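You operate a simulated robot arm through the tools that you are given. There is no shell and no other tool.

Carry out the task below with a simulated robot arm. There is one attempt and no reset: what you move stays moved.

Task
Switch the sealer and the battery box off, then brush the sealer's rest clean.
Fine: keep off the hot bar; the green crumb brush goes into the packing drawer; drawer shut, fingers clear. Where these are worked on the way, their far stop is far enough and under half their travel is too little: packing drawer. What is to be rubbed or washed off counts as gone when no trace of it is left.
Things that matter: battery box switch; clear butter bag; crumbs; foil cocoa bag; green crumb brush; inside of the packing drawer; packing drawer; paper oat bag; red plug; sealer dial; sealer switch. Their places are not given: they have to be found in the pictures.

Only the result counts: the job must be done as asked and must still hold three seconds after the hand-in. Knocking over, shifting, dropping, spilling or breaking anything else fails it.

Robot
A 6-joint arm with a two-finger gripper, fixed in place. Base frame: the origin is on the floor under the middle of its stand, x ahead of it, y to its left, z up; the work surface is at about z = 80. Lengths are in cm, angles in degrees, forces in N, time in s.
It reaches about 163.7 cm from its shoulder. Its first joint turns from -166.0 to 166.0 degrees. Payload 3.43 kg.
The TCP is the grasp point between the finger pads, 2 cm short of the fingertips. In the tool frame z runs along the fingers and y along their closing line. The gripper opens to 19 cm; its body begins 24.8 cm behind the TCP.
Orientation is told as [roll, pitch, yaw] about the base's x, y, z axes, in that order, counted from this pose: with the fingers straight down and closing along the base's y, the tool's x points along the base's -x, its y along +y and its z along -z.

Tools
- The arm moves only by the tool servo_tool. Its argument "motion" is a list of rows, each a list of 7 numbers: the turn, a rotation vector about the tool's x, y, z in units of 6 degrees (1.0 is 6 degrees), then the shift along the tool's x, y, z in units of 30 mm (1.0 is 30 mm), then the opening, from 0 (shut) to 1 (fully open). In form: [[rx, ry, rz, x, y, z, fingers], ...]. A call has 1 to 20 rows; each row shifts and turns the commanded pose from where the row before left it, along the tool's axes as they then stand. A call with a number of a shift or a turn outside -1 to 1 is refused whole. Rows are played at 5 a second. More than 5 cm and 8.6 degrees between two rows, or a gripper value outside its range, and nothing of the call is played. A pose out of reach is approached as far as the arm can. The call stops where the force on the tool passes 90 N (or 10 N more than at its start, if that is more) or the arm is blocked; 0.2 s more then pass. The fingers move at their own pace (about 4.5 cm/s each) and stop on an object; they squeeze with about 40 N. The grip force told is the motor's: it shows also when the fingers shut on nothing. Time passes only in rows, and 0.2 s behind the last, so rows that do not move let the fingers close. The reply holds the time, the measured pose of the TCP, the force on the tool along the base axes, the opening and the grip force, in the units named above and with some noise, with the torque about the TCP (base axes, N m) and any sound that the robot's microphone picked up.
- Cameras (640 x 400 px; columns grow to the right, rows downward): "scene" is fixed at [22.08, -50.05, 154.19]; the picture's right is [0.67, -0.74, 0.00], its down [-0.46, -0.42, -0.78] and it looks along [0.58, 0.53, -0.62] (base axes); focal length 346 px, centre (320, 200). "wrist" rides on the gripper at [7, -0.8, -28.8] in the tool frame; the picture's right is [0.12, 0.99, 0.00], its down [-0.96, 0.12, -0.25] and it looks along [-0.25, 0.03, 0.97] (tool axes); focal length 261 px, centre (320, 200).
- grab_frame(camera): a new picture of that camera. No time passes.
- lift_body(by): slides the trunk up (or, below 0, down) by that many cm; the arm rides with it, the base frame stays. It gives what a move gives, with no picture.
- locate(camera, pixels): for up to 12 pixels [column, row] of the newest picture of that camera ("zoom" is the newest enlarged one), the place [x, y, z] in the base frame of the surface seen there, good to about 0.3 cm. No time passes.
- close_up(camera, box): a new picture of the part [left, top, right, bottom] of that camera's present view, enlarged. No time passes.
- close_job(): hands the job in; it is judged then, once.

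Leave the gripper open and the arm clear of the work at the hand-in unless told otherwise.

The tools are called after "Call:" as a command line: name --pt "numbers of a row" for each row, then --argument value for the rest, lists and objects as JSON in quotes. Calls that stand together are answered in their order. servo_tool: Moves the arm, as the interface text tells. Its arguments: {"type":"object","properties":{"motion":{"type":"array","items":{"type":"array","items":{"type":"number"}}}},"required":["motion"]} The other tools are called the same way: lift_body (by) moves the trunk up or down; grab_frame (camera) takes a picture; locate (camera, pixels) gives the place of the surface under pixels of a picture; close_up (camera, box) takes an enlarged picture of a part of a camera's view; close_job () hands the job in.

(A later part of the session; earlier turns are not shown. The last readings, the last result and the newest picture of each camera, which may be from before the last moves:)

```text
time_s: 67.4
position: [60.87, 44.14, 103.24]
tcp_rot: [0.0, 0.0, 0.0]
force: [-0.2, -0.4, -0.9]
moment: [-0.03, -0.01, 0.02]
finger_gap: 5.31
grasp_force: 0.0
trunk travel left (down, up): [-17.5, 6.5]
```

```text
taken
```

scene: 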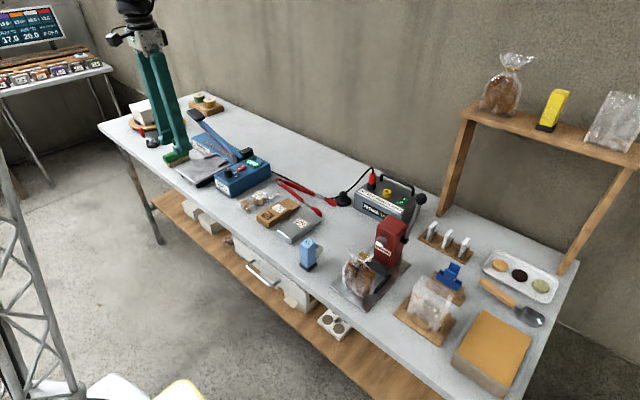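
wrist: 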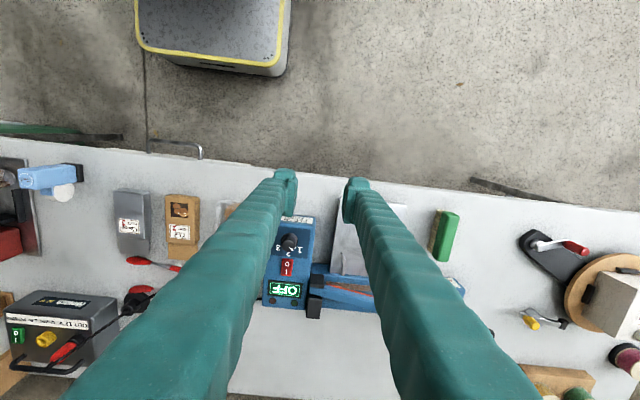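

The handle shows at wrist (150–200,148) and my own base box at (140–290,0–70). I'll measure both, along with the table's edge.

Call:
locate --camera "wrist" --pixels '[[150, 45], [270, 65], [200, 30], [285, 20], [145, 10], [175, 142], [152, 143], [200, 148], [150, 155], [190, 158], [100, 137], [250, 167]]'

Call:
close_up --camera "wrist" --box '[90, 110, 250, 210]'

Call:
close_up --camera "scene" --box '[230, 235, 290, 300]'

```text
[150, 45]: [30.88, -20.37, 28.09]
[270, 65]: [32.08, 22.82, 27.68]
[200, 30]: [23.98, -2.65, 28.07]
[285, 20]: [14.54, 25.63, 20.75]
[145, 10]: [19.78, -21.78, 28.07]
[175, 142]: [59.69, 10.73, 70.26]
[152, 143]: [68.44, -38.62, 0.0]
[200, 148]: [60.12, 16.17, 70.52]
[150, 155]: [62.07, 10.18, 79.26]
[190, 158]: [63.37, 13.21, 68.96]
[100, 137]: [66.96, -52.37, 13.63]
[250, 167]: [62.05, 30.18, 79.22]
```

```text
4.00 times, centred on (170, 160) of wrist
```

zoom: 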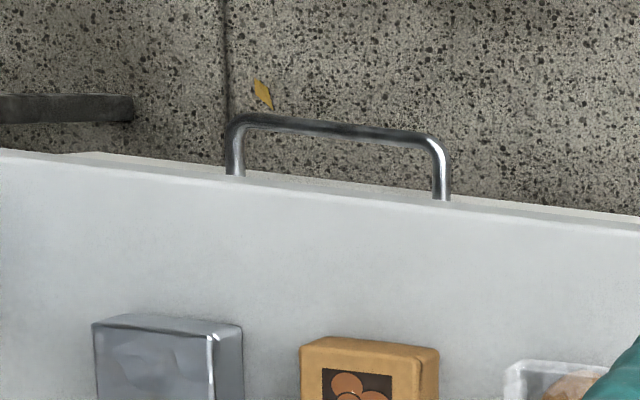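

```text
6.15 times, centred on (260, 268) of scene
```

zoom: 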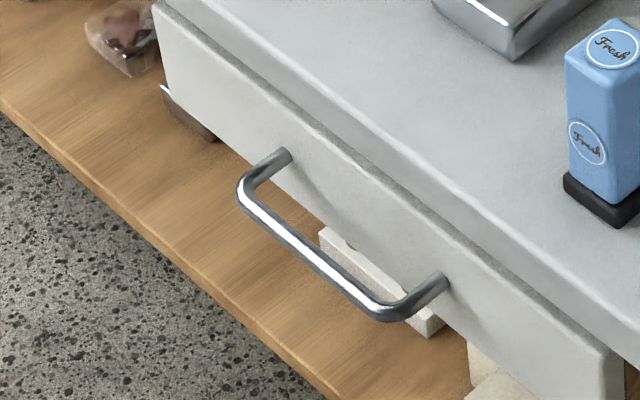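

The base box is low (z≤28), so there's free space in front of the drawer. I'll measure the table edge's underside and the panel's top around the handle using the scene zoom.

Call:
locate --camera "zoom" --pixels '[[330, 105], [325, 113], [320, 122], [315, 130], [310, 138], [305, 146], [300, 155], [295, 170], [330, 210], [345, 280], [300, 240], [450, 270]]'

Call:
locate --camera "zoom" --pixels '[[600, 340], [595, 352], [590, 365], [585, 380], [400, 245], [405, 230], [395, 262], [390, 280], [280, 158], [248, 190], [375, 308], [440, 285]]'

```text
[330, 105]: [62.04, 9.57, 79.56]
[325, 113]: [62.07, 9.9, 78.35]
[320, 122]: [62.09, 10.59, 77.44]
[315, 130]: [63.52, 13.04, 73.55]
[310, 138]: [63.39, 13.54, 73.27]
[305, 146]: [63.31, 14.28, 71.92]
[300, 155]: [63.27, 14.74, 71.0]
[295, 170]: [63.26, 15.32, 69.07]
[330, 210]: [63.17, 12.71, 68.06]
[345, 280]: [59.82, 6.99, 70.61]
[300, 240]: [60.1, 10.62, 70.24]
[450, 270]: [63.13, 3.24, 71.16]
```

```text
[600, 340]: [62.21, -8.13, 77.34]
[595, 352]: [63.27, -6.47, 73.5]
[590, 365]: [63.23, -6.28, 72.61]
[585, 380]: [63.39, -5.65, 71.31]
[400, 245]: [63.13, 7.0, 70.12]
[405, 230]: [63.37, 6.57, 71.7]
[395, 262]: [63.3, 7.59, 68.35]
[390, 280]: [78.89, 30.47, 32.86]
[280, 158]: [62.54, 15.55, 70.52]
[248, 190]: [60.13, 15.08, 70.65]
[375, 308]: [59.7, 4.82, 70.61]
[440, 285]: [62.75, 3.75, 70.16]
```

The table edge is at x=62.05 with its underside at z≈77, the panel face is at x=63.3, and the bar is at x≈60.0, z≈70.45, y 4.4–16.2. I'll grip the bar from the front with the fingers nearly horizontal and closing vertically. First I'll move in front of it, high up, with the hand still pointing down.

Call:
servo_tool --pt "0 0 0 0.19 -0.94 0 0.28" --pt "0 0 0 0.19 -0.94 0 0.28" --pt "0 0 0 0.19 -0.94 0 0.28" --pt "0 0 0 0.19 -0.94 0 0.28" --pt "0 0 0 0.19 -0.94 0 0.2" --pt "0 0 0 0.19 -0.94 0 0.2" --pt "0 0 0 0.19 -0.94 0 0.2" --pt "0 0 0 0.19 -0.94 0 0.2" --pt "0 0 0 0.19 -0.94 0 0.2" --pt "0 0 0 0.19 -0.94 0 0.2" --pt "0 0 0 0.19 -0.94 0 0.2" --pt "0 0 0 0.19 -0.94 0 0.2" --pt "0 0 0 0 0 0 0.2"

Call:
grab_frame --camera "wrist"

Call:
grab_frame --camera "scene"

```text
time_s: 70.2
position: [53.94, 10.36, 102.99]
tcp_rot: [0.0, 0.0, 0.0]
force: [0.6, 0.3, -0.2]
moment: [-0.02, 0.05, 0.01]
finger_gap: 3.83
grasp_force: 0.0
trunk travel left (down, up): [-17.5, 6.5]
```

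```text
taken
```

wrist: 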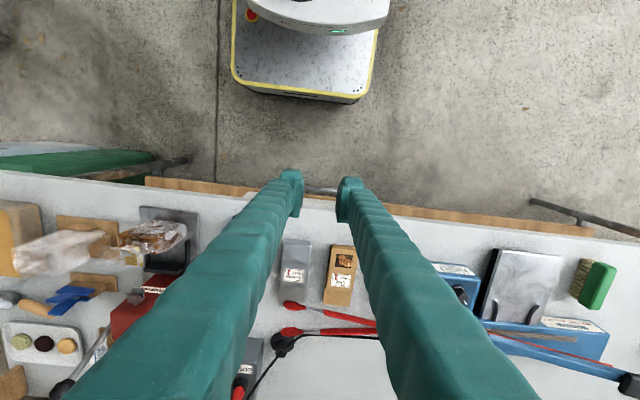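

```text
taken
```

scene: 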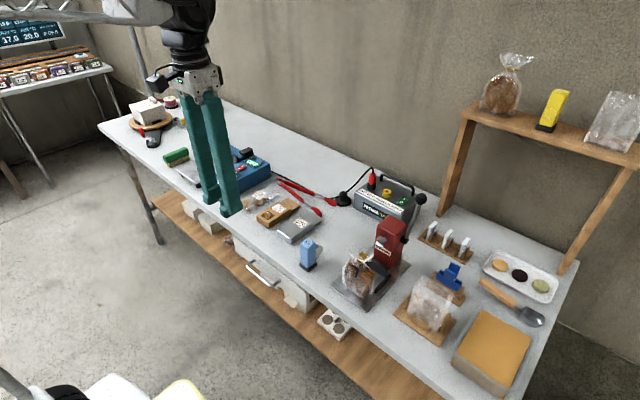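

The white drum at wrist (320,15) is my own trunk. I'll measure how far it reaches, so the hand stays clear of it.

Call:
locate --camera "wrist" --pixels '[[320, 15], [300, 27], [360, 28], [320, 32], [384, 10], [262, 8], [250, 15], [310, 3]]'

Call:
close_up --camera "wrist" --box '[220, 0, 400, 110]'

```text
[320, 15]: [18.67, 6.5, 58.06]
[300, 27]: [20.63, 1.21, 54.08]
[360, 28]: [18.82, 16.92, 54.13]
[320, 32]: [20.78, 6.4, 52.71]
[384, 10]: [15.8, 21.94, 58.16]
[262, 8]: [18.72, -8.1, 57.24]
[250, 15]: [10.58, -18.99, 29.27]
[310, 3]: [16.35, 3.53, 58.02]
```

```text
3.56 times, centred on (310, 55) of wrist
```

zoom: 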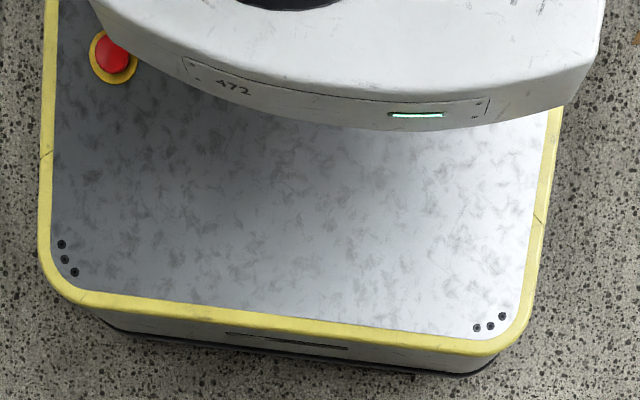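

My shoulder housing only reaches x≈21 at z≤58. Now I'll turn the hand 90° about its axis so the fingers close in the x–z plane.

Call:
servo_tool --pt "0 0 1 0 0 0 0.14" --pt "0 0 1 0 0 0 0.14" --pt "0 0 1 0 0 0 0.14" --pt "0 0 1 0 0 0 0.14" --pt "0 0 1 0 0 0 0.14" --pt "0 0 1 0 0 0 0.14" --pt "0 0 1 0 0 0 0.14" --pt "0 0 1 0 0 0 0.14" --pt "0 0 1 0 0 0 0.14" --pt "0 0 1 0 0 0 0.14" --pt "0 0 1 0 0 0 0.14" --pt "0 0 1 0 0 0 0.14" --pt "0 0 1 0 0 0 0.14" --pt "0 0 1 0 0 0 0.14" --pt "0 0 1 0 0 0 0.14" --pt "0 0 0 0 0 0 0.14"

Call:
grab_frame --camera "scene"

Call:
grab_frame --camera "wrist"

```text
time_s: 73.6
position: [53.85, 10.3, 103.08]
tcp_rot: [0.0, 0.0, -90.1]
force: [0.4, -0.2, 0.3]
moment: [0.0, 0.01, -0.01]
finger_gap: 2.65
grasp_force: 0.0
trunk travel left (down, up): [-17.5, 6.5]
```

```text
taken
```

scene: 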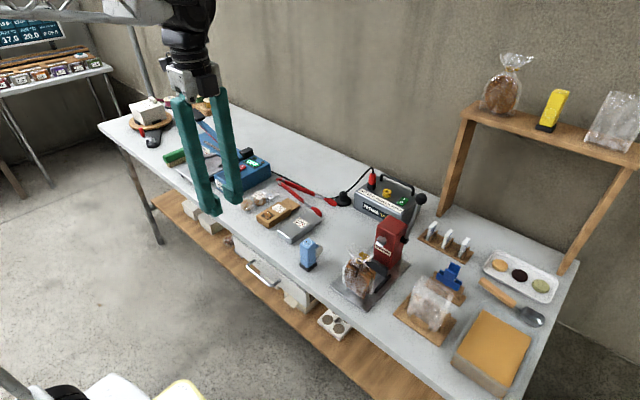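

```text
taken
```

wrist: 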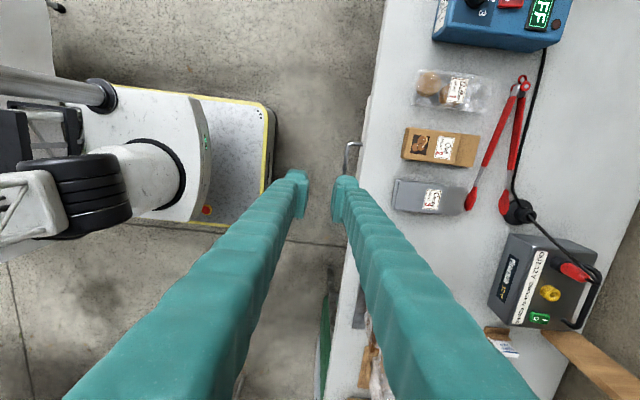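

The hand is turned (yaw −90°) and the wrist camera now looks toward my own shoulder. I'll measure the shoulder's parts to see how much room the tilted hand will have.

Call:
locate --camera "wrist" --pixels '[[90, 190], [125, 190], [165, 170], [30, 210], [95, 95], [40, 85], [70, 125], [185, 130], [15, 140], [350, 160], [345, 145], [352, 170]]'

```text
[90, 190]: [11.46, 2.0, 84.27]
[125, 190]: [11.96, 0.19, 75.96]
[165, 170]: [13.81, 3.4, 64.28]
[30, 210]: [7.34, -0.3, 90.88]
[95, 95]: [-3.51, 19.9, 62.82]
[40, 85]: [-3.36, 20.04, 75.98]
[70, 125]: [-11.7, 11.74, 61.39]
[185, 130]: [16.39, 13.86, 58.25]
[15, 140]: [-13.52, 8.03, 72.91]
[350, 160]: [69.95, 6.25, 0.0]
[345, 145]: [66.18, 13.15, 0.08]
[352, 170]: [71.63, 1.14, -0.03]
```

The shoulder motor reaches x≈12–14 at z≤90, right where the tilted wrist would end up. Lowering the trunk drops the shoulder below the wrist's path. The fingers are outside the table edge (x<60) with z to spare, so I'll lower the trunk by 14 cm.

Call:
lift_body --by -14

Call:
grab_frame --camera "scene"

Call:
grab_frame --camera "wrist"

```text
time_s: 75.3
position: [53.87, 10.31, 89.17]
tcp_rot: [0.0, 0.0, -90.0]
force: [0.5, -0.8, 0.1]
moment: [-0.02, 0.03, 0.02]
finger_gap: 2.67
grasp_force: 0.0
trunk travel left (down, up): [-3.5, 20.5]
```

```text
taken
```

scene: 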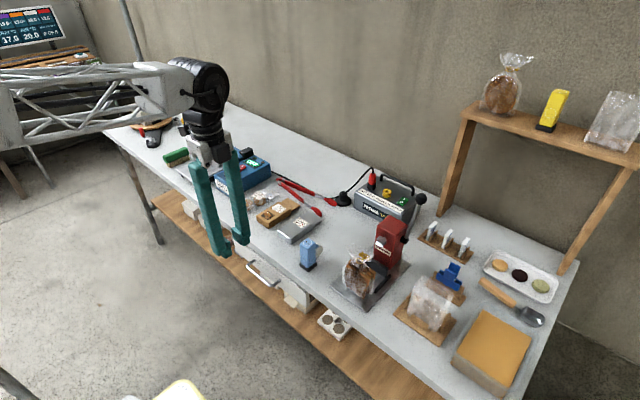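

```text
taken
```

wrist: 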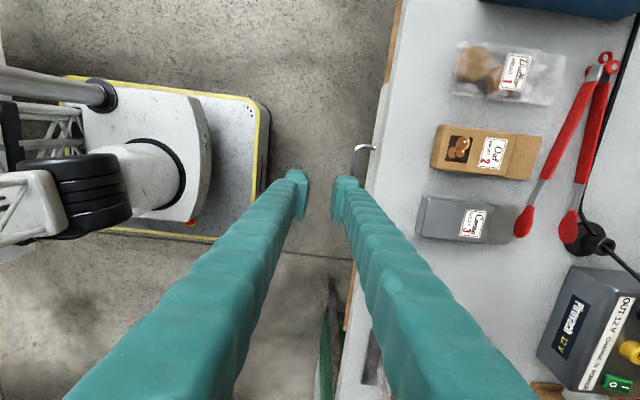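

Now I'll tilt the hand forward about the base's y axis, 36° first, keeping the grasp point in place.

Call:
servo_tool --pt "-1 0 0 0 0 0 0.14" --pt "-1 0 0 0 0 0 0.14" --pt "-1 0 0 0 0 0 0.14" --pt "-1 0 0 0 0 0 0.14" --pt "-1 0 0 0 0 0 0.14" --pt "-1 0 0 0 0 0 0.14" --pt "0 0 0 0 0 0 0.14"

Call:
grab_frame --camera "scene"

```text
time_s: 76.9
position: [53.74, 10.26, 89.21]
tcp_rot: [35.9, 0.0, -90.0]
force: [0.3, 0.1, 0.2]
moment: [0.01, -0.01, -0.01]
finger_gap: 2.67
grasp_force: 0.1
trunk travel left (down, up): [-3.5, 20.5]
```

```text
taken
```

scene: 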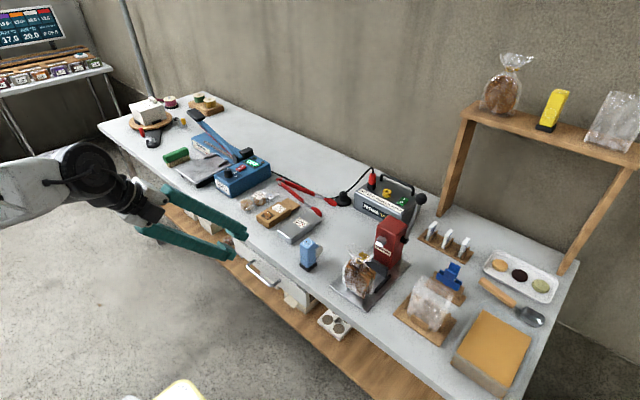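

The tilt works, with the hand's body moving back over the free floor. I'll tilt 30° more.

Call:
servo_tool --pt "-1 0 0 0 0 0 0.14" --pt "-1 0 0 0 0 0 0.14" --pt "-1 0 0 0 0 0 0.14" --pt "-1 0 0 0 0 0 0.14" --pt "-1 0 0 0 0 0 0.14" --pt "0 0 0 0 0 0 0.14"

Call:
grab_frame --camera "scene"

Call:
grab_frame --camera "wrist"

```text
time_s: 78.3
position: [53.68, 8.06, 90.29]
tcp_rot: [59.1, 0.1, -89.2]
force: [-0.6, -1.0, 0.6]
moment: [0.04, -0.02, 0.06]
finger_gap: 2.66
grasp_force: 0.1
out of reach, approached as far as the arm can: row 4, 5
trunk travel left (down, up): [-3.5, 20.5]
```

```text
taken
```

scene: 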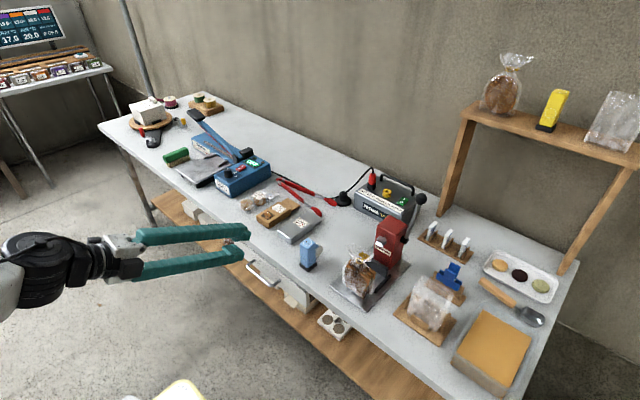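

```text
taken
```

wrist: 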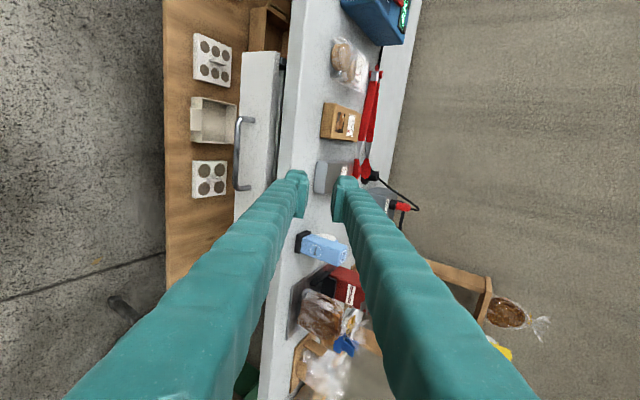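

At this nearness the arm can't fold enough for a straight-on grip. Coming in obliquely from the left keeps the wrist farther from the shoulder. The fingers can still close vertically on the bar, pointing toward +x and −y. I'll swing the hand about the vertical by 54°.

Call:
servo_tool --pt "0 -0.857 0.515 0 0 0 0.17" --pt "0 -0.857 0.515 0 0 0 0.17" --pt "0 -0.857 0.515 0 0 0 0.17" --pt "0 -0.857 0.515 0 0 0 0.17" --pt "0 -0.857 0.515 0 0 0 0.17" --pt "0 -0.857 0.515 0 0 0 0.17" --pt "0 -0.857 0.515 0 0 0 0.17" --pt "0 -0.857 0.515 0 0 0 0.17" --pt "0 -0.857 0.515 0 0 0 0.17" --pt "0 0 0 0 0 0 0.17"

Call:
grab_frame --camera "scene"

Call:
grab_frame --camera "wrist"

```text
time_s: 80.5
position: [57.66, -18.57, 111.31]
tcp_rot: [57.1, -0.6, -141.9]
force: [-0.4, 0.6, 0.0]
moment: [0.01, -0.04, 0.05]
finger_gap: 3.24
grasp_force: 0.1
out of reach, approached as far as the arm can: row 1, 2, 3, 4, 5, 6, 7, 8, 9
trunk travel left (down, up): [-3.5, 20.5]
```

```text
taken
```

scene: 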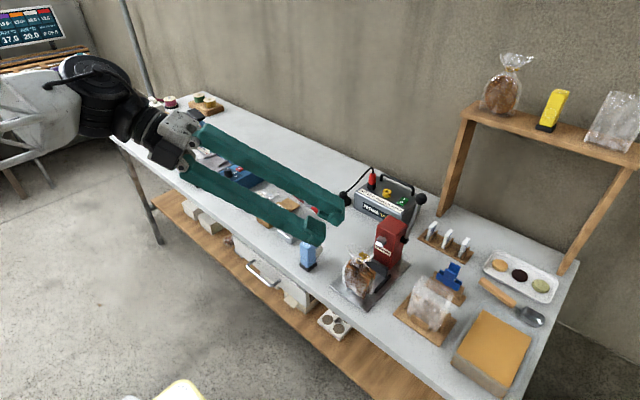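

```text
taken
```

wrist: 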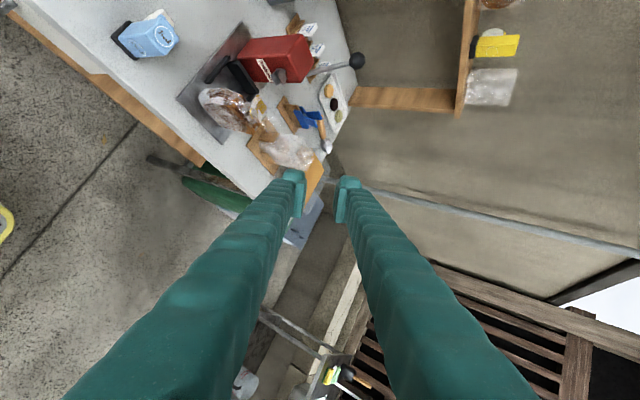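

The out-of-reach handling drifted the hand to (57.7, −18.6, 111). Nothing was touched: there was no force and everything is standing. This oblique orientation itself holds here, so I'll move back toward +y in small steps at this safe height and see whether it stays reachable.

Call:
servo_tool --pt "0 0 0 0.363 -0.503 -0.777 0.17" --pt "0 0 0 0.363 -0.503 -0.777 0.17" --pt "0 0 0 0 0 0 0.17"

Call:
grab_frame --camera "scene"

```text
time_s: 81.3
position: [56.26, -16.99, 114.64]
tcp_rot: [57.9, -0.3, -142.4]
force: [-0.3, 0.6, 0.5]
moment: [-0.02, -0.02, 0.0]
finger_gap: 3.23
grasp_force: 0.0
out of reach, approached as far as the arm can: row 1, 2
trunk travel left (down, up): [-3.5, 20.5]
```

```text
taken
```

scene: 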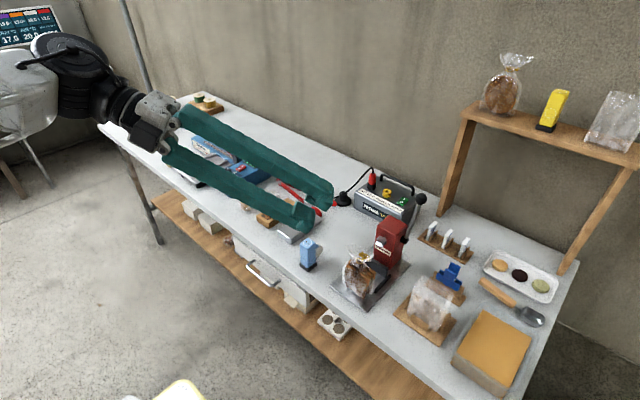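

It's still pinned at a joint limit. I'll back out of this posture by straightening the hand to vertical here in free space and then re-plan from a comfortable pose.

Call:
servo_tool --pt "1 0 0 0 0 0 0.17" --pt "1 0 0 0 0 0 0.17" --pt "1 0 0 0 0 0 0.17" --pt "1 0 0 0 0 0 0.17" --pt "1 0 0 0 0 0 0.17" --pt "1 0 0 0 0 0 0.17" --pt "1 0 0 0 0 0 0.17" --pt "1 0 0 0 0 0 0.17" --pt "1 0 0 0 0 0 0.17" --pt "0.65 0 0 0 0 0 0.17" --pt "0 0 0 0 0 0 0.17"

Call:
grab_frame --camera "scene"

```text
time_s: 83.7
position: [56.44, -16.81, 114.67]
tcp_rot: [1.1, 0.2, -143.2]
force: [-0.6, 0.6, 0.0]
moment: [0.01, 0.01, 0.0]
finger_gap: 3.23
grasp_force: 0.1
trunk travel left (down, up): [-3.5, 20.5]
```

```text
taken
```

scene: 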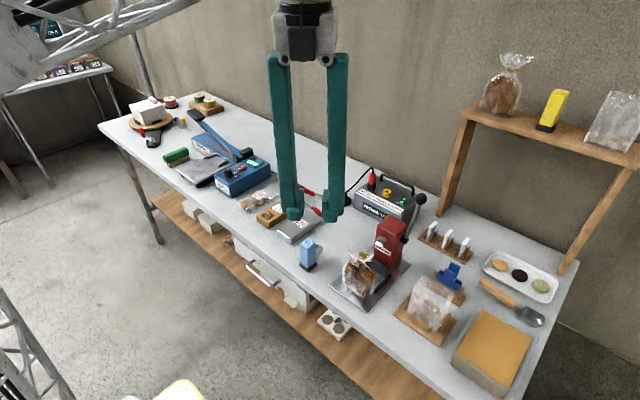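

The hand is vertical again with nothing disturbed. I'll move to (54, 14, 110) with this yaw and then test the tilt there, toward +x/−y, a few rows at a time.

Call:
servo_tool --pt "0 0 0 0.552 -0.869 0.133 0.17" --pt "0 0 0 0.552 -0.869 0.133 0.17" --pt "0 0 0 0.552 -0.869 0.133 0.17" --pt "0 0 0 0.552 -0.869 0.133 0.17" --pt "0 0 0 0.552 -0.869 0.133 0.17" --pt "0 0 0 0.552 -0.869 0.133 0.17" --pt "0 0 0 0.552 -0.869 0.133 0.17" --pt "0 0 0 0.552 -0.869 0.133 0.17" --pt "0 0 0 0.552 -0.869 0.133 0.17" --pt "0 0 0 0.552 -0.869 0.133 0.17" --pt "0 0 0 0 0 0 0.17"

Call:
servo_tool --pt "-1 0 0 0 0 0 0.17" --pt "-1 0 0 0 0 0 0.17" --pt "-1 0 0 0 0 0 0.17" --pt "-1 0 0 0 0 0 0.17" --pt "0 0 0 0 0 0 0.17"

Call:
grab_frame --camera "scene"

```text
time_s: 86.1
position: [54.12, 14.2, 110.4]
tcp_rot: [1.0, 0.1, -143.2]
force: [-0.8, -0.2, -0.2]
moment: [-0.01, -0.01, 0.02]
finger_gap: 3.21
grasp_force: 0.0
trunk travel left (down, up): [-3.5, 20.5]
```

```text
time_s: 87.3
position: [55.37, 12.15, 111.28]
tcp_rot: [24.4, -0.1, -142.3]
force: [-0.2, -0.1, 0.6]
moment: [0.02, 0.01, -0.01]
finger_gap: 3.2
grasp_force: 0.1
out of reach, approached as far as the arm can: row 4
trunk travel left (down, up): [-3.5, 20.5]
```

```text
taken
```

scene: 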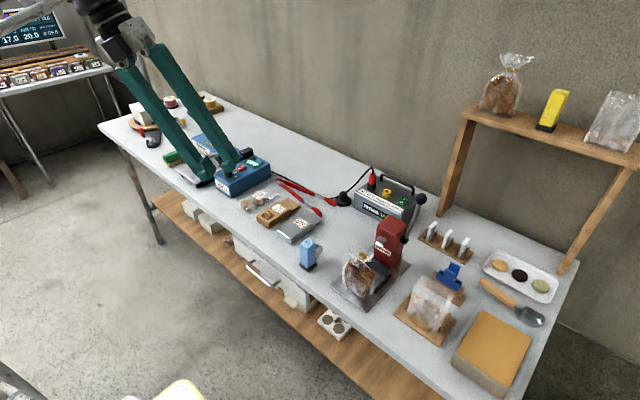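

The limit appears to be the last joint's roll: this yaw sits near its end when the arm turns left. The hand is symmetric, so I'll straighten it and roll it 180° the other way, to yaw ≈ +37°.

Call:
servo_tool --pt "1 0 0 0 0 0 0.17" --pt "1 0 0 0 0 0 0.17" --pt "1 0 0 0 0 0 0.17" --pt "1 0 0 0 0 0 0.17" --pt "0.07 0 0 0 0 0 0.17" --pt "0 0 -1 0 0 0 0.17" --pt "0 0 -1 0 0 0 0.17" --pt "0 0 -1 0 0 0 0.17" --pt "0 0 -1 0 0 0 0.17" --pt "0 0 -1 0 0 0 0.17" --pt "0 0 -1 0 0 0 0.17" --pt "0 0 -1 0 0 0 0.17" --pt "0 0 -1 0 0 0 0.17" --pt "0 0 -1 0 0 0 0.17" --pt "0 0 -1 0 0 0 0.17" --pt "0 0 -1 0 0 0 0.17" --pt "0 0 -1 0 0 0 0.17" --pt "0 0 -1 0 0 0 0.17" --pt "0 0 -1 0 0 0 0.17" --pt "0 0 -1 0 0 0 0.17"

Call:
servo_tool --pt "0 0 -1 0 0 0 0.17" --pt "0 0 -1 0 0 0 0.17" --pt "0 0 -1 0 0 0 0.17" --pt "0 0 -1 0 0 0 0.17" --pt "0 0 -1 0 0 0 0.17" --pt "0 0 -1 0 0 0 0.17" --pt "0 0 -1 0 0 0 0.17" --pt "0 0 -1 0 0 0 0.17" --pt "0 0 -1 0 0 0 0.17" --pt "0 0 -1 0 0 0 0.17" --pt "0 0 -1 0 0 0 0.17" --pt "0 0 -1 0 0 0 0.17" --pt "0 0 -1 0 0 0 0.17" --pt "0 0 -1 0 0 0 0.17" --pt "0 0 0 0 0 0 0.17"

```text
time_s: 91.5
position: [55.35, 11.98, 111.16]
tcp_rot: [0.2, -0.6, -53.1]
force: [0.1, -0.7, -0.6]
moment: [-0.02, -0.02, 0.01]
finger_gap: 3.25
grasp_force: 0.0
trunk travel left (down, up): [-3.5, 20.5]
```

```text
time_s: 94.7
position: [55.5, 11.99, 111.3]
tcp_rot: [-0.6, -0.2, 30.9]
force: [0.5, -0.3, -0.1]
moment: [-0.02, -0.02, 0.02]
finger_gap: 3.24
grasp_force: 0.1
trunk travel left (down, up): [-3.5, 20.5]
```

The yaw is now +31°, so tilting with +rx points the fingers toward (+x, −y). I'll test the tilt in steps.

Call:
servo_tool --pt "1 0 0 0 0 0 0.17" --pt "1 0 0 0 0 0 0.17" --pt "1 0 0 0 0 0 0.17" --pt "1 0 0 0 0 0 0.17" --pt "1 0 0 0 0 0 0.17" --pt "1 0 0 0 0 0 0.17" --pt "0 0 0 0 0 0 0.17"

Call:
grab_frame --camera "scene"

```text
time_s: 96.3
position: [55.42, 11.96, 111.25]
tcp_rot: [-36.7, -0.2, 30.8]
force: [0.9, -0.3, -0.3]
moment: [0.05, 0.0, -0.01]
finger_gap: 3.23
grasp_force: 0.1
trunk travel left (down, up): [-3.5, 20.5]
```

```text
taken
```

scene: 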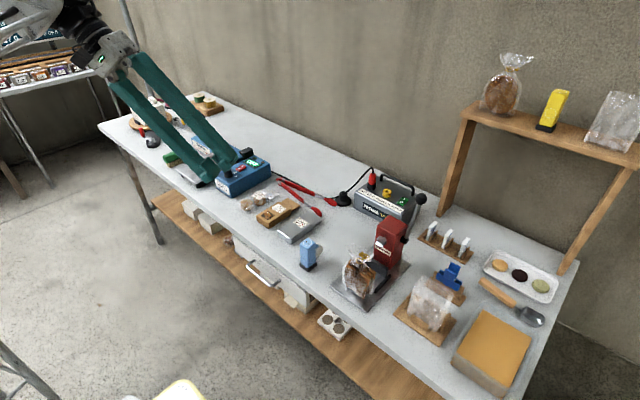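

No limit this time. I'll continue tilting.

Call:
servo_tool --pt "1 0 0 0 0 0 0.17" --pt "1 0 0 0 0 0 0.17" --pt "1 0 0 0 0 0 0.17" --pt "1 0 0 0 0 0 0.17" --pt "0 0 0 0 0 0 0.17"

Call:
grab_frame --camera "scene"

```text
time_s: 97.5
position: [55.61, 12.09, 111.09]
tcp_rot: [-60.7, -0.2, 30.6]
force: [0.2, 0.2, 0.6]
moment: [-0.01, 0.01, 0.0]
finger_gap: 3.23
grasp_force: 0.1
trunk travel left (down, up): [-3.5, 20.5]
```

```text
taken
```

scene: 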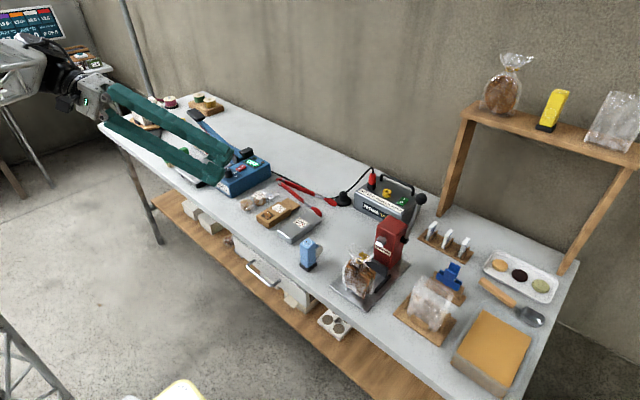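

60° of tilt is fine. I'll tilt 24° more so the fingers are nearly horizontal.

Call:
servo_tool --pt "1 0 0 0 0 0 0.17" --pt "1 0 0 0 0 0 0.17" --pt "1 0 0 0 0 0 0.17" --pt "1 0 0 0 0 0 0.17" --pt "0 0 0 0 0 0 0.17"

Call:
grab_frame --camera "scene"

Call:
grab_frame --camera "wrist"

```text
time_s: 98.7
position: [55.87, 12.08, 110.8]
tcp_rot: [-85.0, 0.2, 30.2]
force: [-0.4, 0.5, 0.4]
moment: [0.03, -0.02, 0.01]
finger_gap: 3.24
grasp_force: 0.0
trunk travel left (down, up): [-3.5, 20.5]
```

```text
taken
```

scene: 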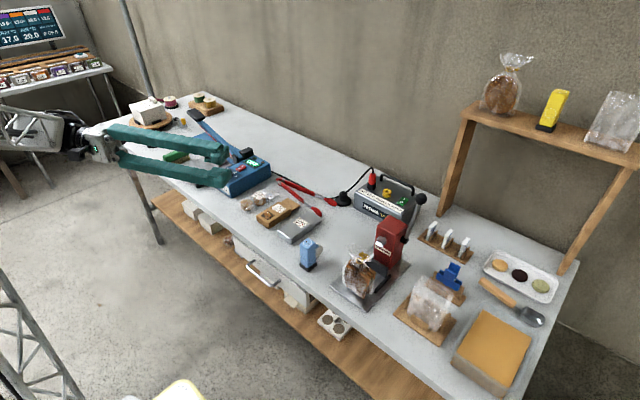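

```text
taken
```

wrist: 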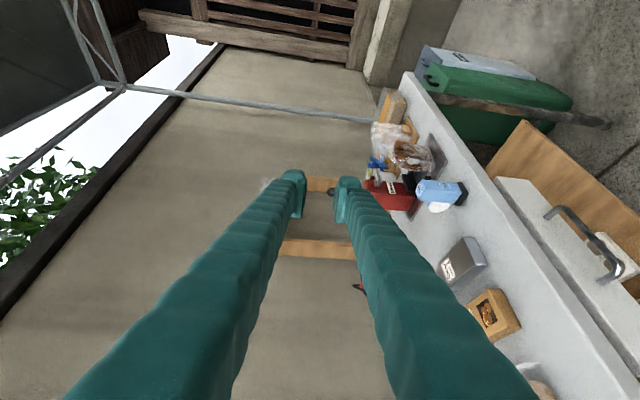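

The fingers now point nearly level toward (+x, −y) and close vertically. I'll descend in front of the drawer to the handle's height, keeping about 3 cm short of the bar, and check for reach limits along the way.

Call:
servo_tool --pt "0 0 0 0.06 0.949 0.073 0.17" --pt "0 0 0 0.06 0.949 0.073 0.17" --pt "0 0 0 0.06 0.949 0.073 0.17" --pt "0 0 0 0.06 0.949 0.073 0.17" --pt "0 0 0 0.06 0.949 0.073 0.17" --pt "0 0 0 0.06 0.949 0.073 0.17" --pt "0 0 0 0 0 0 0.17"

Call:
grab_frame --camera "scene"

```text
time_s: 100.3
position: [54.24, 11.95, 94.45]
tcp_rot: [-84.6, -0.2, 30.9]
force: [-0.5, 0.0, -0.7]
moment: [0.02, 0.01, 0.01]
finger_gap: 3.24
grasp_force: 0.0
trunk travel left (down, up): [-3.5, 20.5]
```

```text
taken
```

scene: 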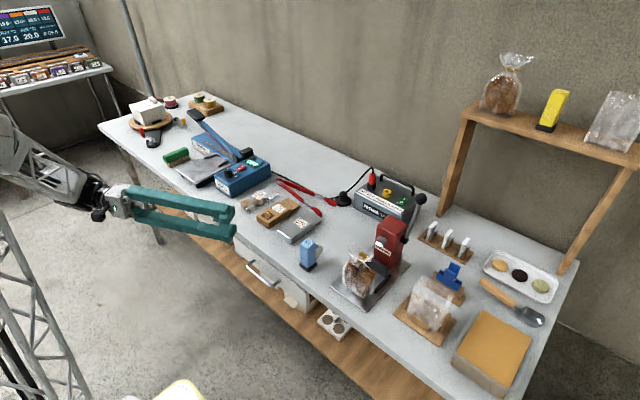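

There's no limit so far. I'll continue down to about z=77 and look at the bar.

Call:
servo_tool --pt "0 0 0 0.03 0.95 0.083 0.17" --pt "0 0 0 0.03 0.95 0.083 0.17" --pt "0 0 0 0.03 0.95 0.083 0.17" --pt "0 0 0 0.03 0.95 0.083 0.17" --pt "0 0 0 0.03 0.95 0.083 0.17" --pt "0 0 0 0.03 0.95 0.083 0.17" --pt "0 0 0 0 0 0 0.17"

Call:
grab_frame --camera "scene"

Call:
grab_frame --camera "wrist"

Call:
close_up --camera "scene" --box '[200, 200, 320, 310]'

```text
time_s: 101.9
position: [54.04, 11.55, 76.91]
tcp_rot: [-84.6, -0.2, 30.9]
force: [0.1, -0.3, -0.1]
moment: [0.04, -0.01, 0.03]
finger_gap: 3.22
grasp_force: 0.1
trunk travel left (down, up): [-3.5, 20.5]
```

```text
taken
```

scene: 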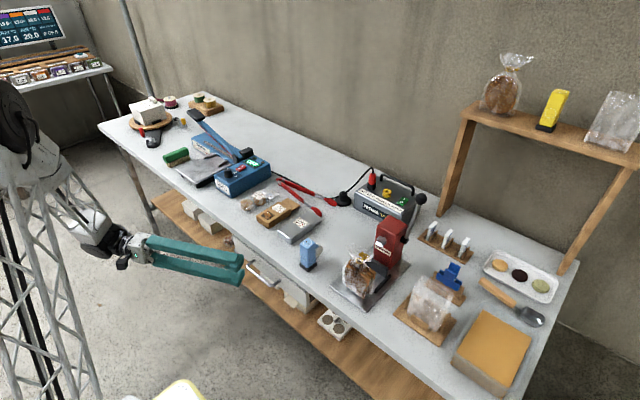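

```text
taken
```

wrist: 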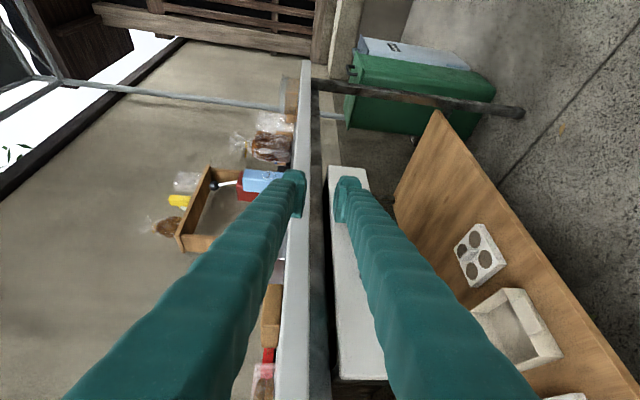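

```text
3.64 times, centred on (260, 255) of scene
```

zoom: 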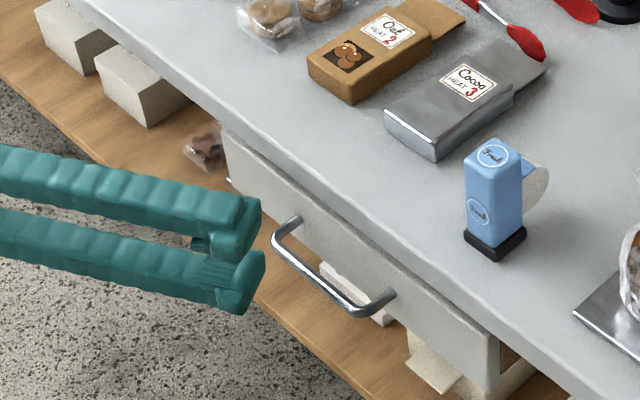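

I'll lower the last 6.4 cm to bar height, still short of the bar, and check the vertical alignment.

Call:
servo_tool --pt "0 0 0 0.017 0.705 0.095 0.17" --pt "0 0 0 0.017 0.705 0.095 0.17" --pt "0 0 0 0.017 0.705 0.095 0.17" --pt "0 0 0 0 0 0 0.17"

Call:
close_up --camera "scene" --box '[200, 200, 320, 310]'

Call:
close_up --camera "wrist" --box '[240, 130, 440, 255]'

```text
time_s: 102.9
position: [53.86, 11.25, 70.65]
tcp_rot: [-84.6, -0.2, 30.9]
force: [0.6, -0.1, 0.2]
moment: [0.05, 0.03, 0.01]
finger_gap: 3.23
grasp_force: 0.1
trunk travel left (down, up): [-3.5, 20.5]
```

```text
3.64 times, centred on (260, 255) of scene
```

zoom: 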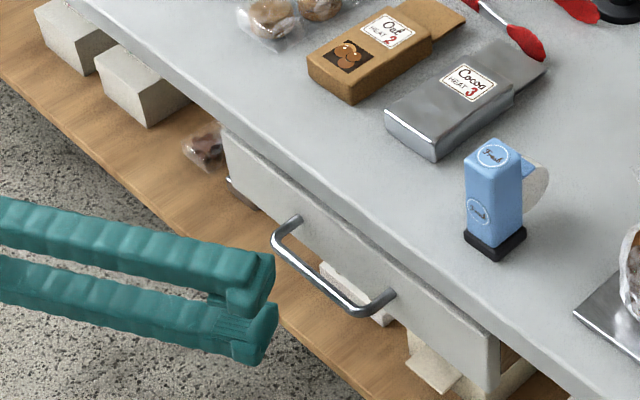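

```text
3.20 times, centred on (340, 192) of wrist
```

zoom: 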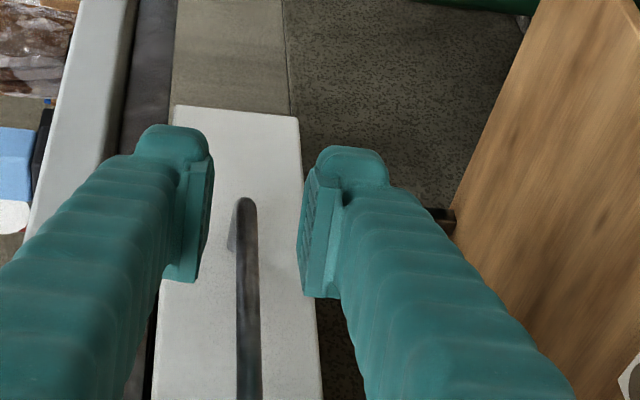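

The wrist zoom shows the bar (column 247) sitting right between the two fingers. I'll slide straight in (+x) in small rows until the bar is between the pads.

Call:
servo_tool --pt "0 0 0 -0.272 -0.007 0.1625 0.17" --pt "0 0 0 -0.272 -0.007 0.1625 0.17" --pt "0 0 0 -0.272 -0.007 0.1625 0.17" --pt "0 0 0 -0.272 -0.007 0.1625 0.17" --pt "0 0 0 -0.272 -0.007 0.1625 0.17" --pt "0 0 0 0 0 0 0.17"

Call:
close_up --camera "scene" --box '[200, 200, 320, 310]'

Call:
close_up --camera "wrist" --box '[240, 130, 440, 255]'

```text
time_s: 104.3
position: [58.63, 11.44, 70.35]
tcp_rot: [-84.6, -0.2, 30.9]
force: [-0.2, -0.7, -0.2]
moment: [0.0, 0.0, 0.0]
finger_gap: 3.23
grasp_force: 0.1
trunk travel left (down, up): [-3.5, 20.5]
```

```text
3.64 times, centred on (260, 255) of scene
```

zoom: 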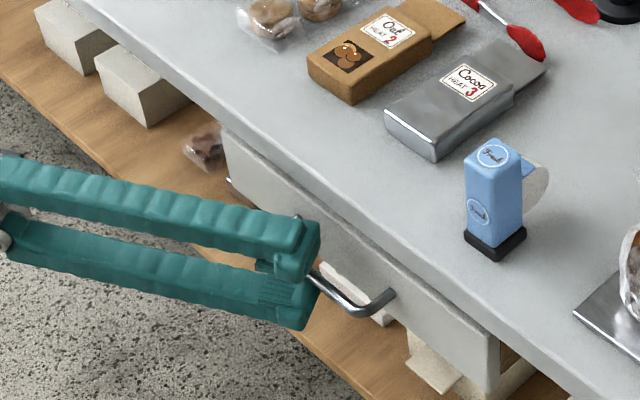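

```text
3.20 times, centred on (340, 192) of wrist
```

zoom: 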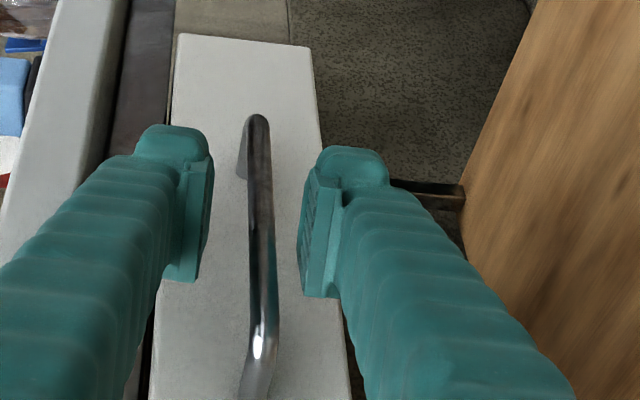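

The bar is centred between the pads. I'll move in 0.9 cm more for a deeper hold, watching for contact.

Call:
servo_tool --pt "0 0 0 -0.086 -0.003 0.051 0.17" --pt "0 0 0 -0.086 -0.003 0.051 0.17" --pt "0 0 0 -0.086 -0.003 0.051 0.17" --pt "0 0 0 0 0 0 0.17"

Call:
close_up --camera "wrist" --box '[240, 130, 440, 255]'

Call:
locate --camera "zoom" --pixels '[[172, 135], [200, 150], [350, 155], [260, 150], [260, 220], [265, 300], [190, 170], [310, 180], [240, 60], [160, 180]]'

```text
time_s: 105.3
position: [59.51, 11.37, 70.39]
tcp_rot: [-84.6, -0.2, 30.8]
force: [0.5, 0.3, 0.3]
moment: [-0.01, 0.0, -0.01]
finger_gap: 3.19
grasp_force: 0.0
trunk travel left (down, up): [-3.5, 20.5]
```

```text
3.20 times, centred on (340, 192) of wrist
```

zoom: 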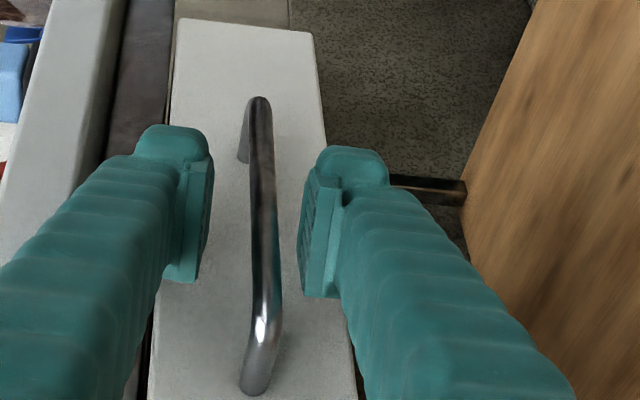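

```text
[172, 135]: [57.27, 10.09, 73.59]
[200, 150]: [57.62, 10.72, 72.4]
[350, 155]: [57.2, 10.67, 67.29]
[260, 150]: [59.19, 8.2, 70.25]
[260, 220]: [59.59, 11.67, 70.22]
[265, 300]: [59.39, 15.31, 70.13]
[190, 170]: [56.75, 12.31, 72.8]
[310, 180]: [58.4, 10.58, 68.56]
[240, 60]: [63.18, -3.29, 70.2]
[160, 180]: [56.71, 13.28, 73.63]
```

The bar (x≈59.4) is about 2 cm inside the fingers' near edge (x≈57.2), with panel clearance left. I'll close on it.

Call:
servo_tool --pt "0 0 0 0 0 0 0" --pt "0 0 0 0 0 0 0" --pt "0 0 0 0 0 0 0" --pt "0 0 0 0 0 0 0" --pt "0 0 0 0 0 0 0"

Call:
close_up --camera "scene" --box '[200, 200, 320, 310]'

```text
time_s: 106.5
position: [59.66, 11.34, 70.09]
tcp_rot: [-84.3, -0.1, 30.8]
force: [-12.1, -2.1, -59.5]
moment: [-2.59, 0.14, 0.12]
finger_gap: 0.95
grasp_force: 43.3
trunk travel left (down, up): [-3.5, 20.5]
```

```text
3.64 times, centred on (260, 255) of scene
```

zoom: 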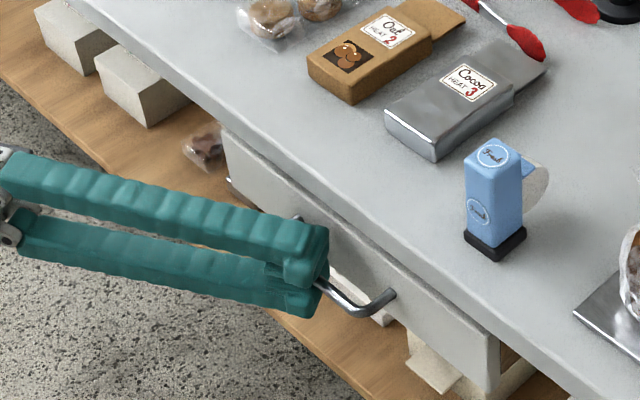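

Gripped (gap 0.95 cm), but the rigid bar is forcing the hand downward with about 60 N. I'll lower the hand slightly to relieve it.

Call:
servo_tool --pt "0 0 0 0 0.05 0 0" --pt "0 0 0 0 0 0 0"

```text
time_s: 107.1
position: [59.56, 11.42, 70.09]
tcp_rot: [-84.4, -0.2, 30.9]
force: [-17.9, 0.6, -56.6]
moment: [-2.53, 0.16, 0.15]
finger_gap: 0.95
grasp_force: 43.1
trunk travel left (down, up): [-3.5, 20.5]
```

The force is still −57 N. I'll keep lowering in small steps until it balances.

Call:
servo_tool --pt "0 0 0 0 0.05 0 0" --pt "0 0 0 0 0.05 0 0" --pt "0 0 0 0 0 0 0"

```text
time_s: 107.9
position: [59.63, 11.3, 69.96]
tcp_rot: [-84.8, -0.2, 30.9]
force: [-13.6, 2.2, -12.6]
moment: [-1.9, 0.03, 0.24]
finger_gap: 0.94
grasp_force: 42.9
trunk travel left (down, up): [-3.5, 20.5]
```

Balanced well enough. Now I'll pull gently straight toward −x, about 3 cm first, to see whether the drawer follows.

Call:
servo_tool --pt "0 0 0 0.143 0.03 -0.085 0" --pt "0 0 0 0.143 0.008 -0.085 0" --pt "0 0 0 0.143 0.008 -0.085 0" --pt "0 0 0 0.143 0.008 -0.085 0" --pt "0 0 0 0.143 0.008 -0.085 0" --pt "0 0 0 0.143 0.008 -0.085 0" --pt "0 0 0 0 0 0 0"

Call:
close_up --camera "scene" --box '[200, 200, 320, 310]'

Call:
close_up --camera "wrist" --box '[240, 130, 440, 255]'

```text
time_s: 109.5
position: [56.43, 11.36, 69.98]
tcp_rot: [-84.8, -0.3, 30.8]
force: [-0.5, -5.6, 45.1]
moment: [-1.33, -0.15, -0.08]
finger_gap: 0.95
grasp_force: 43.3
trunk travel left (down, up): [-3.5, 20.5]
```

```text
3.64 times, centred on (260, 255) of scene
```

zoom: 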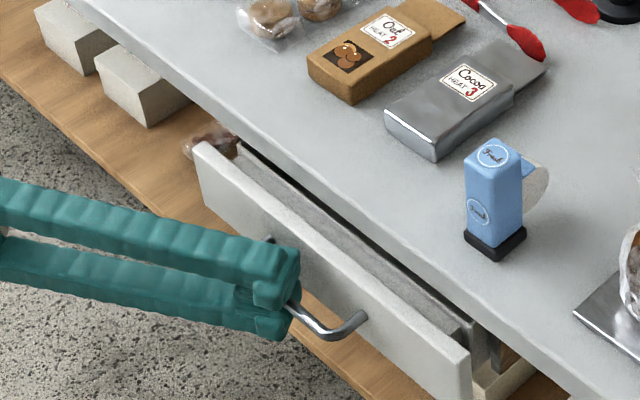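

```text
3.20 times, centred on (340, 192) of wrist
```

zoom: 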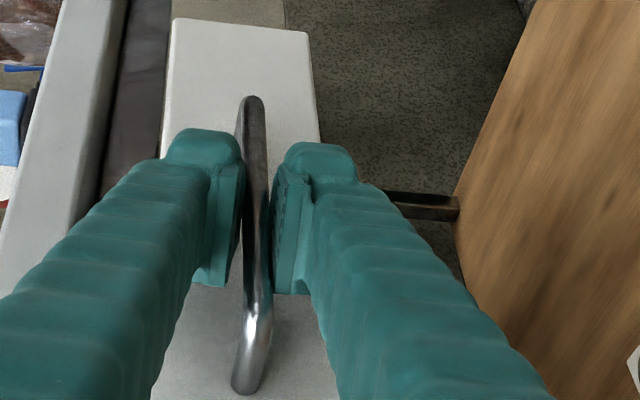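

The drawer opens smoothly. I'll trim the height slightly and keep pulling.

Call:
servo_tool --pt "0 0 0 0.172 -0.03 -0.102 0" --pt "0 0 0 0.172 0.0096 -0.102 0" --pt "0 0 0 0.172 0.0096 -0.102 0" --pt "0 0 0 0.172 0.0096 -0.102 0" --pt "0 0 0 0.172 0.0096 -0.102 0" --pt "0 0 0 0.172 0.0096 -0.102 0" --pt "0 0 0 0.172 0.0096 -0.102 0" --pt "0 0 0 0.172 0.0096 -0.102 0" --pt "0 0 0 0 0 0 0"

Call:
grab_frame --camera "scene"

```text
time_s: 111.5
position: [51.66, 11.4, 70.02]
tcp_rot: [-84.7, -0.4, 30.9]
force: [1.1, -3.9, 33.7]
moment: [-1.47, -0.15, -0.27]
finger_gap: 0.94
grasp_force: 43.3
trunk travel left (down, up): [-3.5, 20.5]
```

```text
taken
```

scene: 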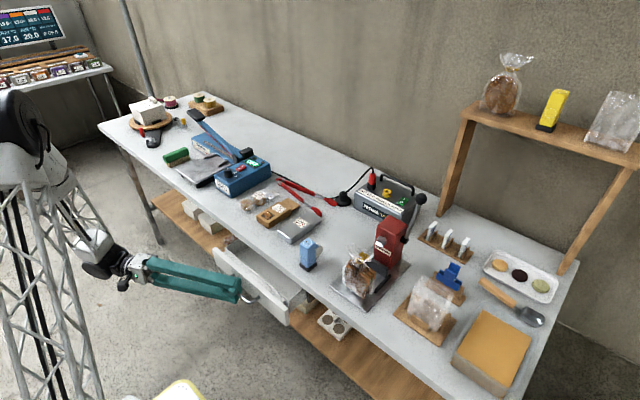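

8 cm open so far. I'll continue pulling in modest steps, watching for reach limits or the end stop.

Call:
servo_tool --pt "0 0 0 0.172 -0.015 -0.102 0" --pt "0 0 0 0.172 0.0096 -0.102 0" --pt "0 0 0 0.172 0.0096 -0.102 0" --pt "0 0 0 0.172 0.0096 -0.102 0" --pt "0 0 0 0.172 0.0096 -0.102 0" --pt "0 0 0 0.172 0.0096 -0.102 0" --pt "0 0 0 0 0 0 0"

Call:
grab_frame --camera "scene"

```text
time_s: 113.1
position: [48.05, 11.35, 69.98]
tcp_rot: [-84.7, -0.3, 30.7]
force: [0.0, 3.0, 23.0]
moment: [-1.65, -0.09, -0.18]
finger_gap: 0.94
grasp_force: 43.0
trunk travel left (down, up): [-3.5, 20.5]
```

```text
taken
```

scene: 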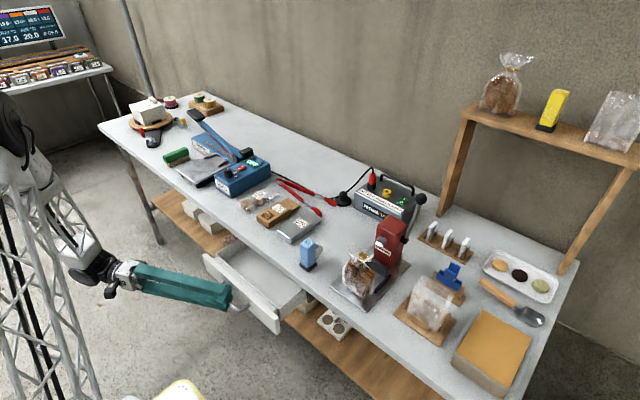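

11.5 cm open and moving freely. I'll look at the drawer's inside and continue.

Call:
servo_tool --pt "0 0 0 0.172 -0.005 -0.102 0" --pt "0 0 0 0.172 0.0096 -0.102 0" --pt "0 0 0 0.172 0.0096 -0.102 0" --pt "0 0 0 0.172 0.0096 -0.102 0" --pt "0 0 0 0.172 0.0096 -0.102 0" --pt "0 0 0 0 0 0 0"

Call:
close_up --camera "scene" --box '[180, 220, 330, 340]'

```text
time_s: 114.5
position: [45.07, 11.41, 70.02]
tcp_rot: [-84.7, -0.2, 30.8]
force: [0.2, -1.2, 20.7]
moment: [-1.61, -0.04, 0.29]
finger_gap: 0.95
grasp_force: 42.5
trunk travel left (down, up): [-3.5, 20.5]
```

```text
3.33 times, centred on (255, 280) of scene
```

zoom: 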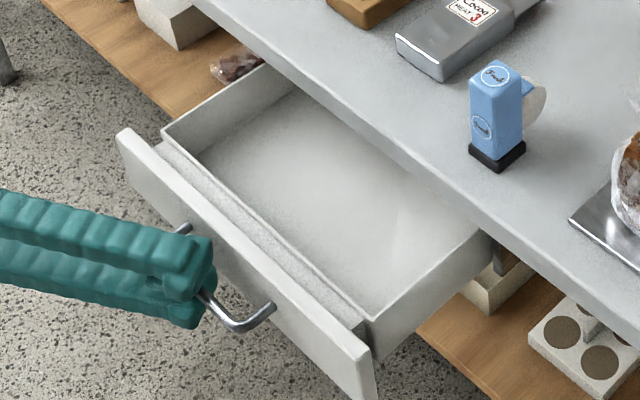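

The drawer's inside is empty and about 14.5 cm open. I'll keep pulling toward its stop.

Call:
servo_tool --pt "0 0 0 0.172 0.0 -0.102 0" --pt "0 0 0 0.172 0.0096 -0.102 0" --pt "0 0 0 0.172 0.0096 -0.102 0" --pt "0 0 0 0.172 0.0096 -0.102 0" --pt "0 0 0 0.172 0.0096 -0.102 0" --pt "0 0 0 0 0 0 0"

Call:
grab_frame --camera "scene"

```text
time_s: 115.9
position: [42.0, 11.38, 69.93]
tcp_rot: [-84.6, -0.3, 30.9]
force: [-0.7, -5.6, 8.7]
moment: [-1.72, -0.05, 0.05]
finger_gap: 0.98
grasp_force: 42.7
trunk travel left (down, up): [-3.5, 20.5]
```

```text
taken
```

scene: 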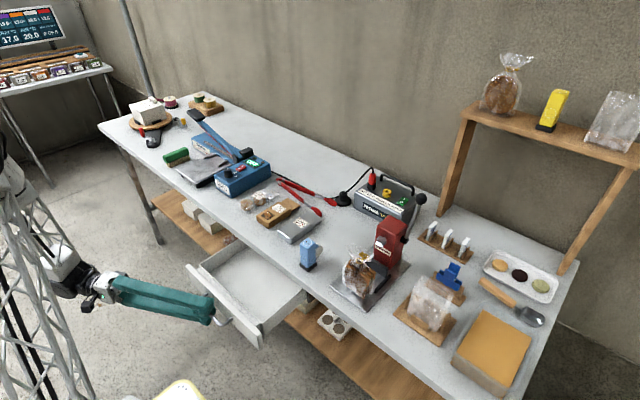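

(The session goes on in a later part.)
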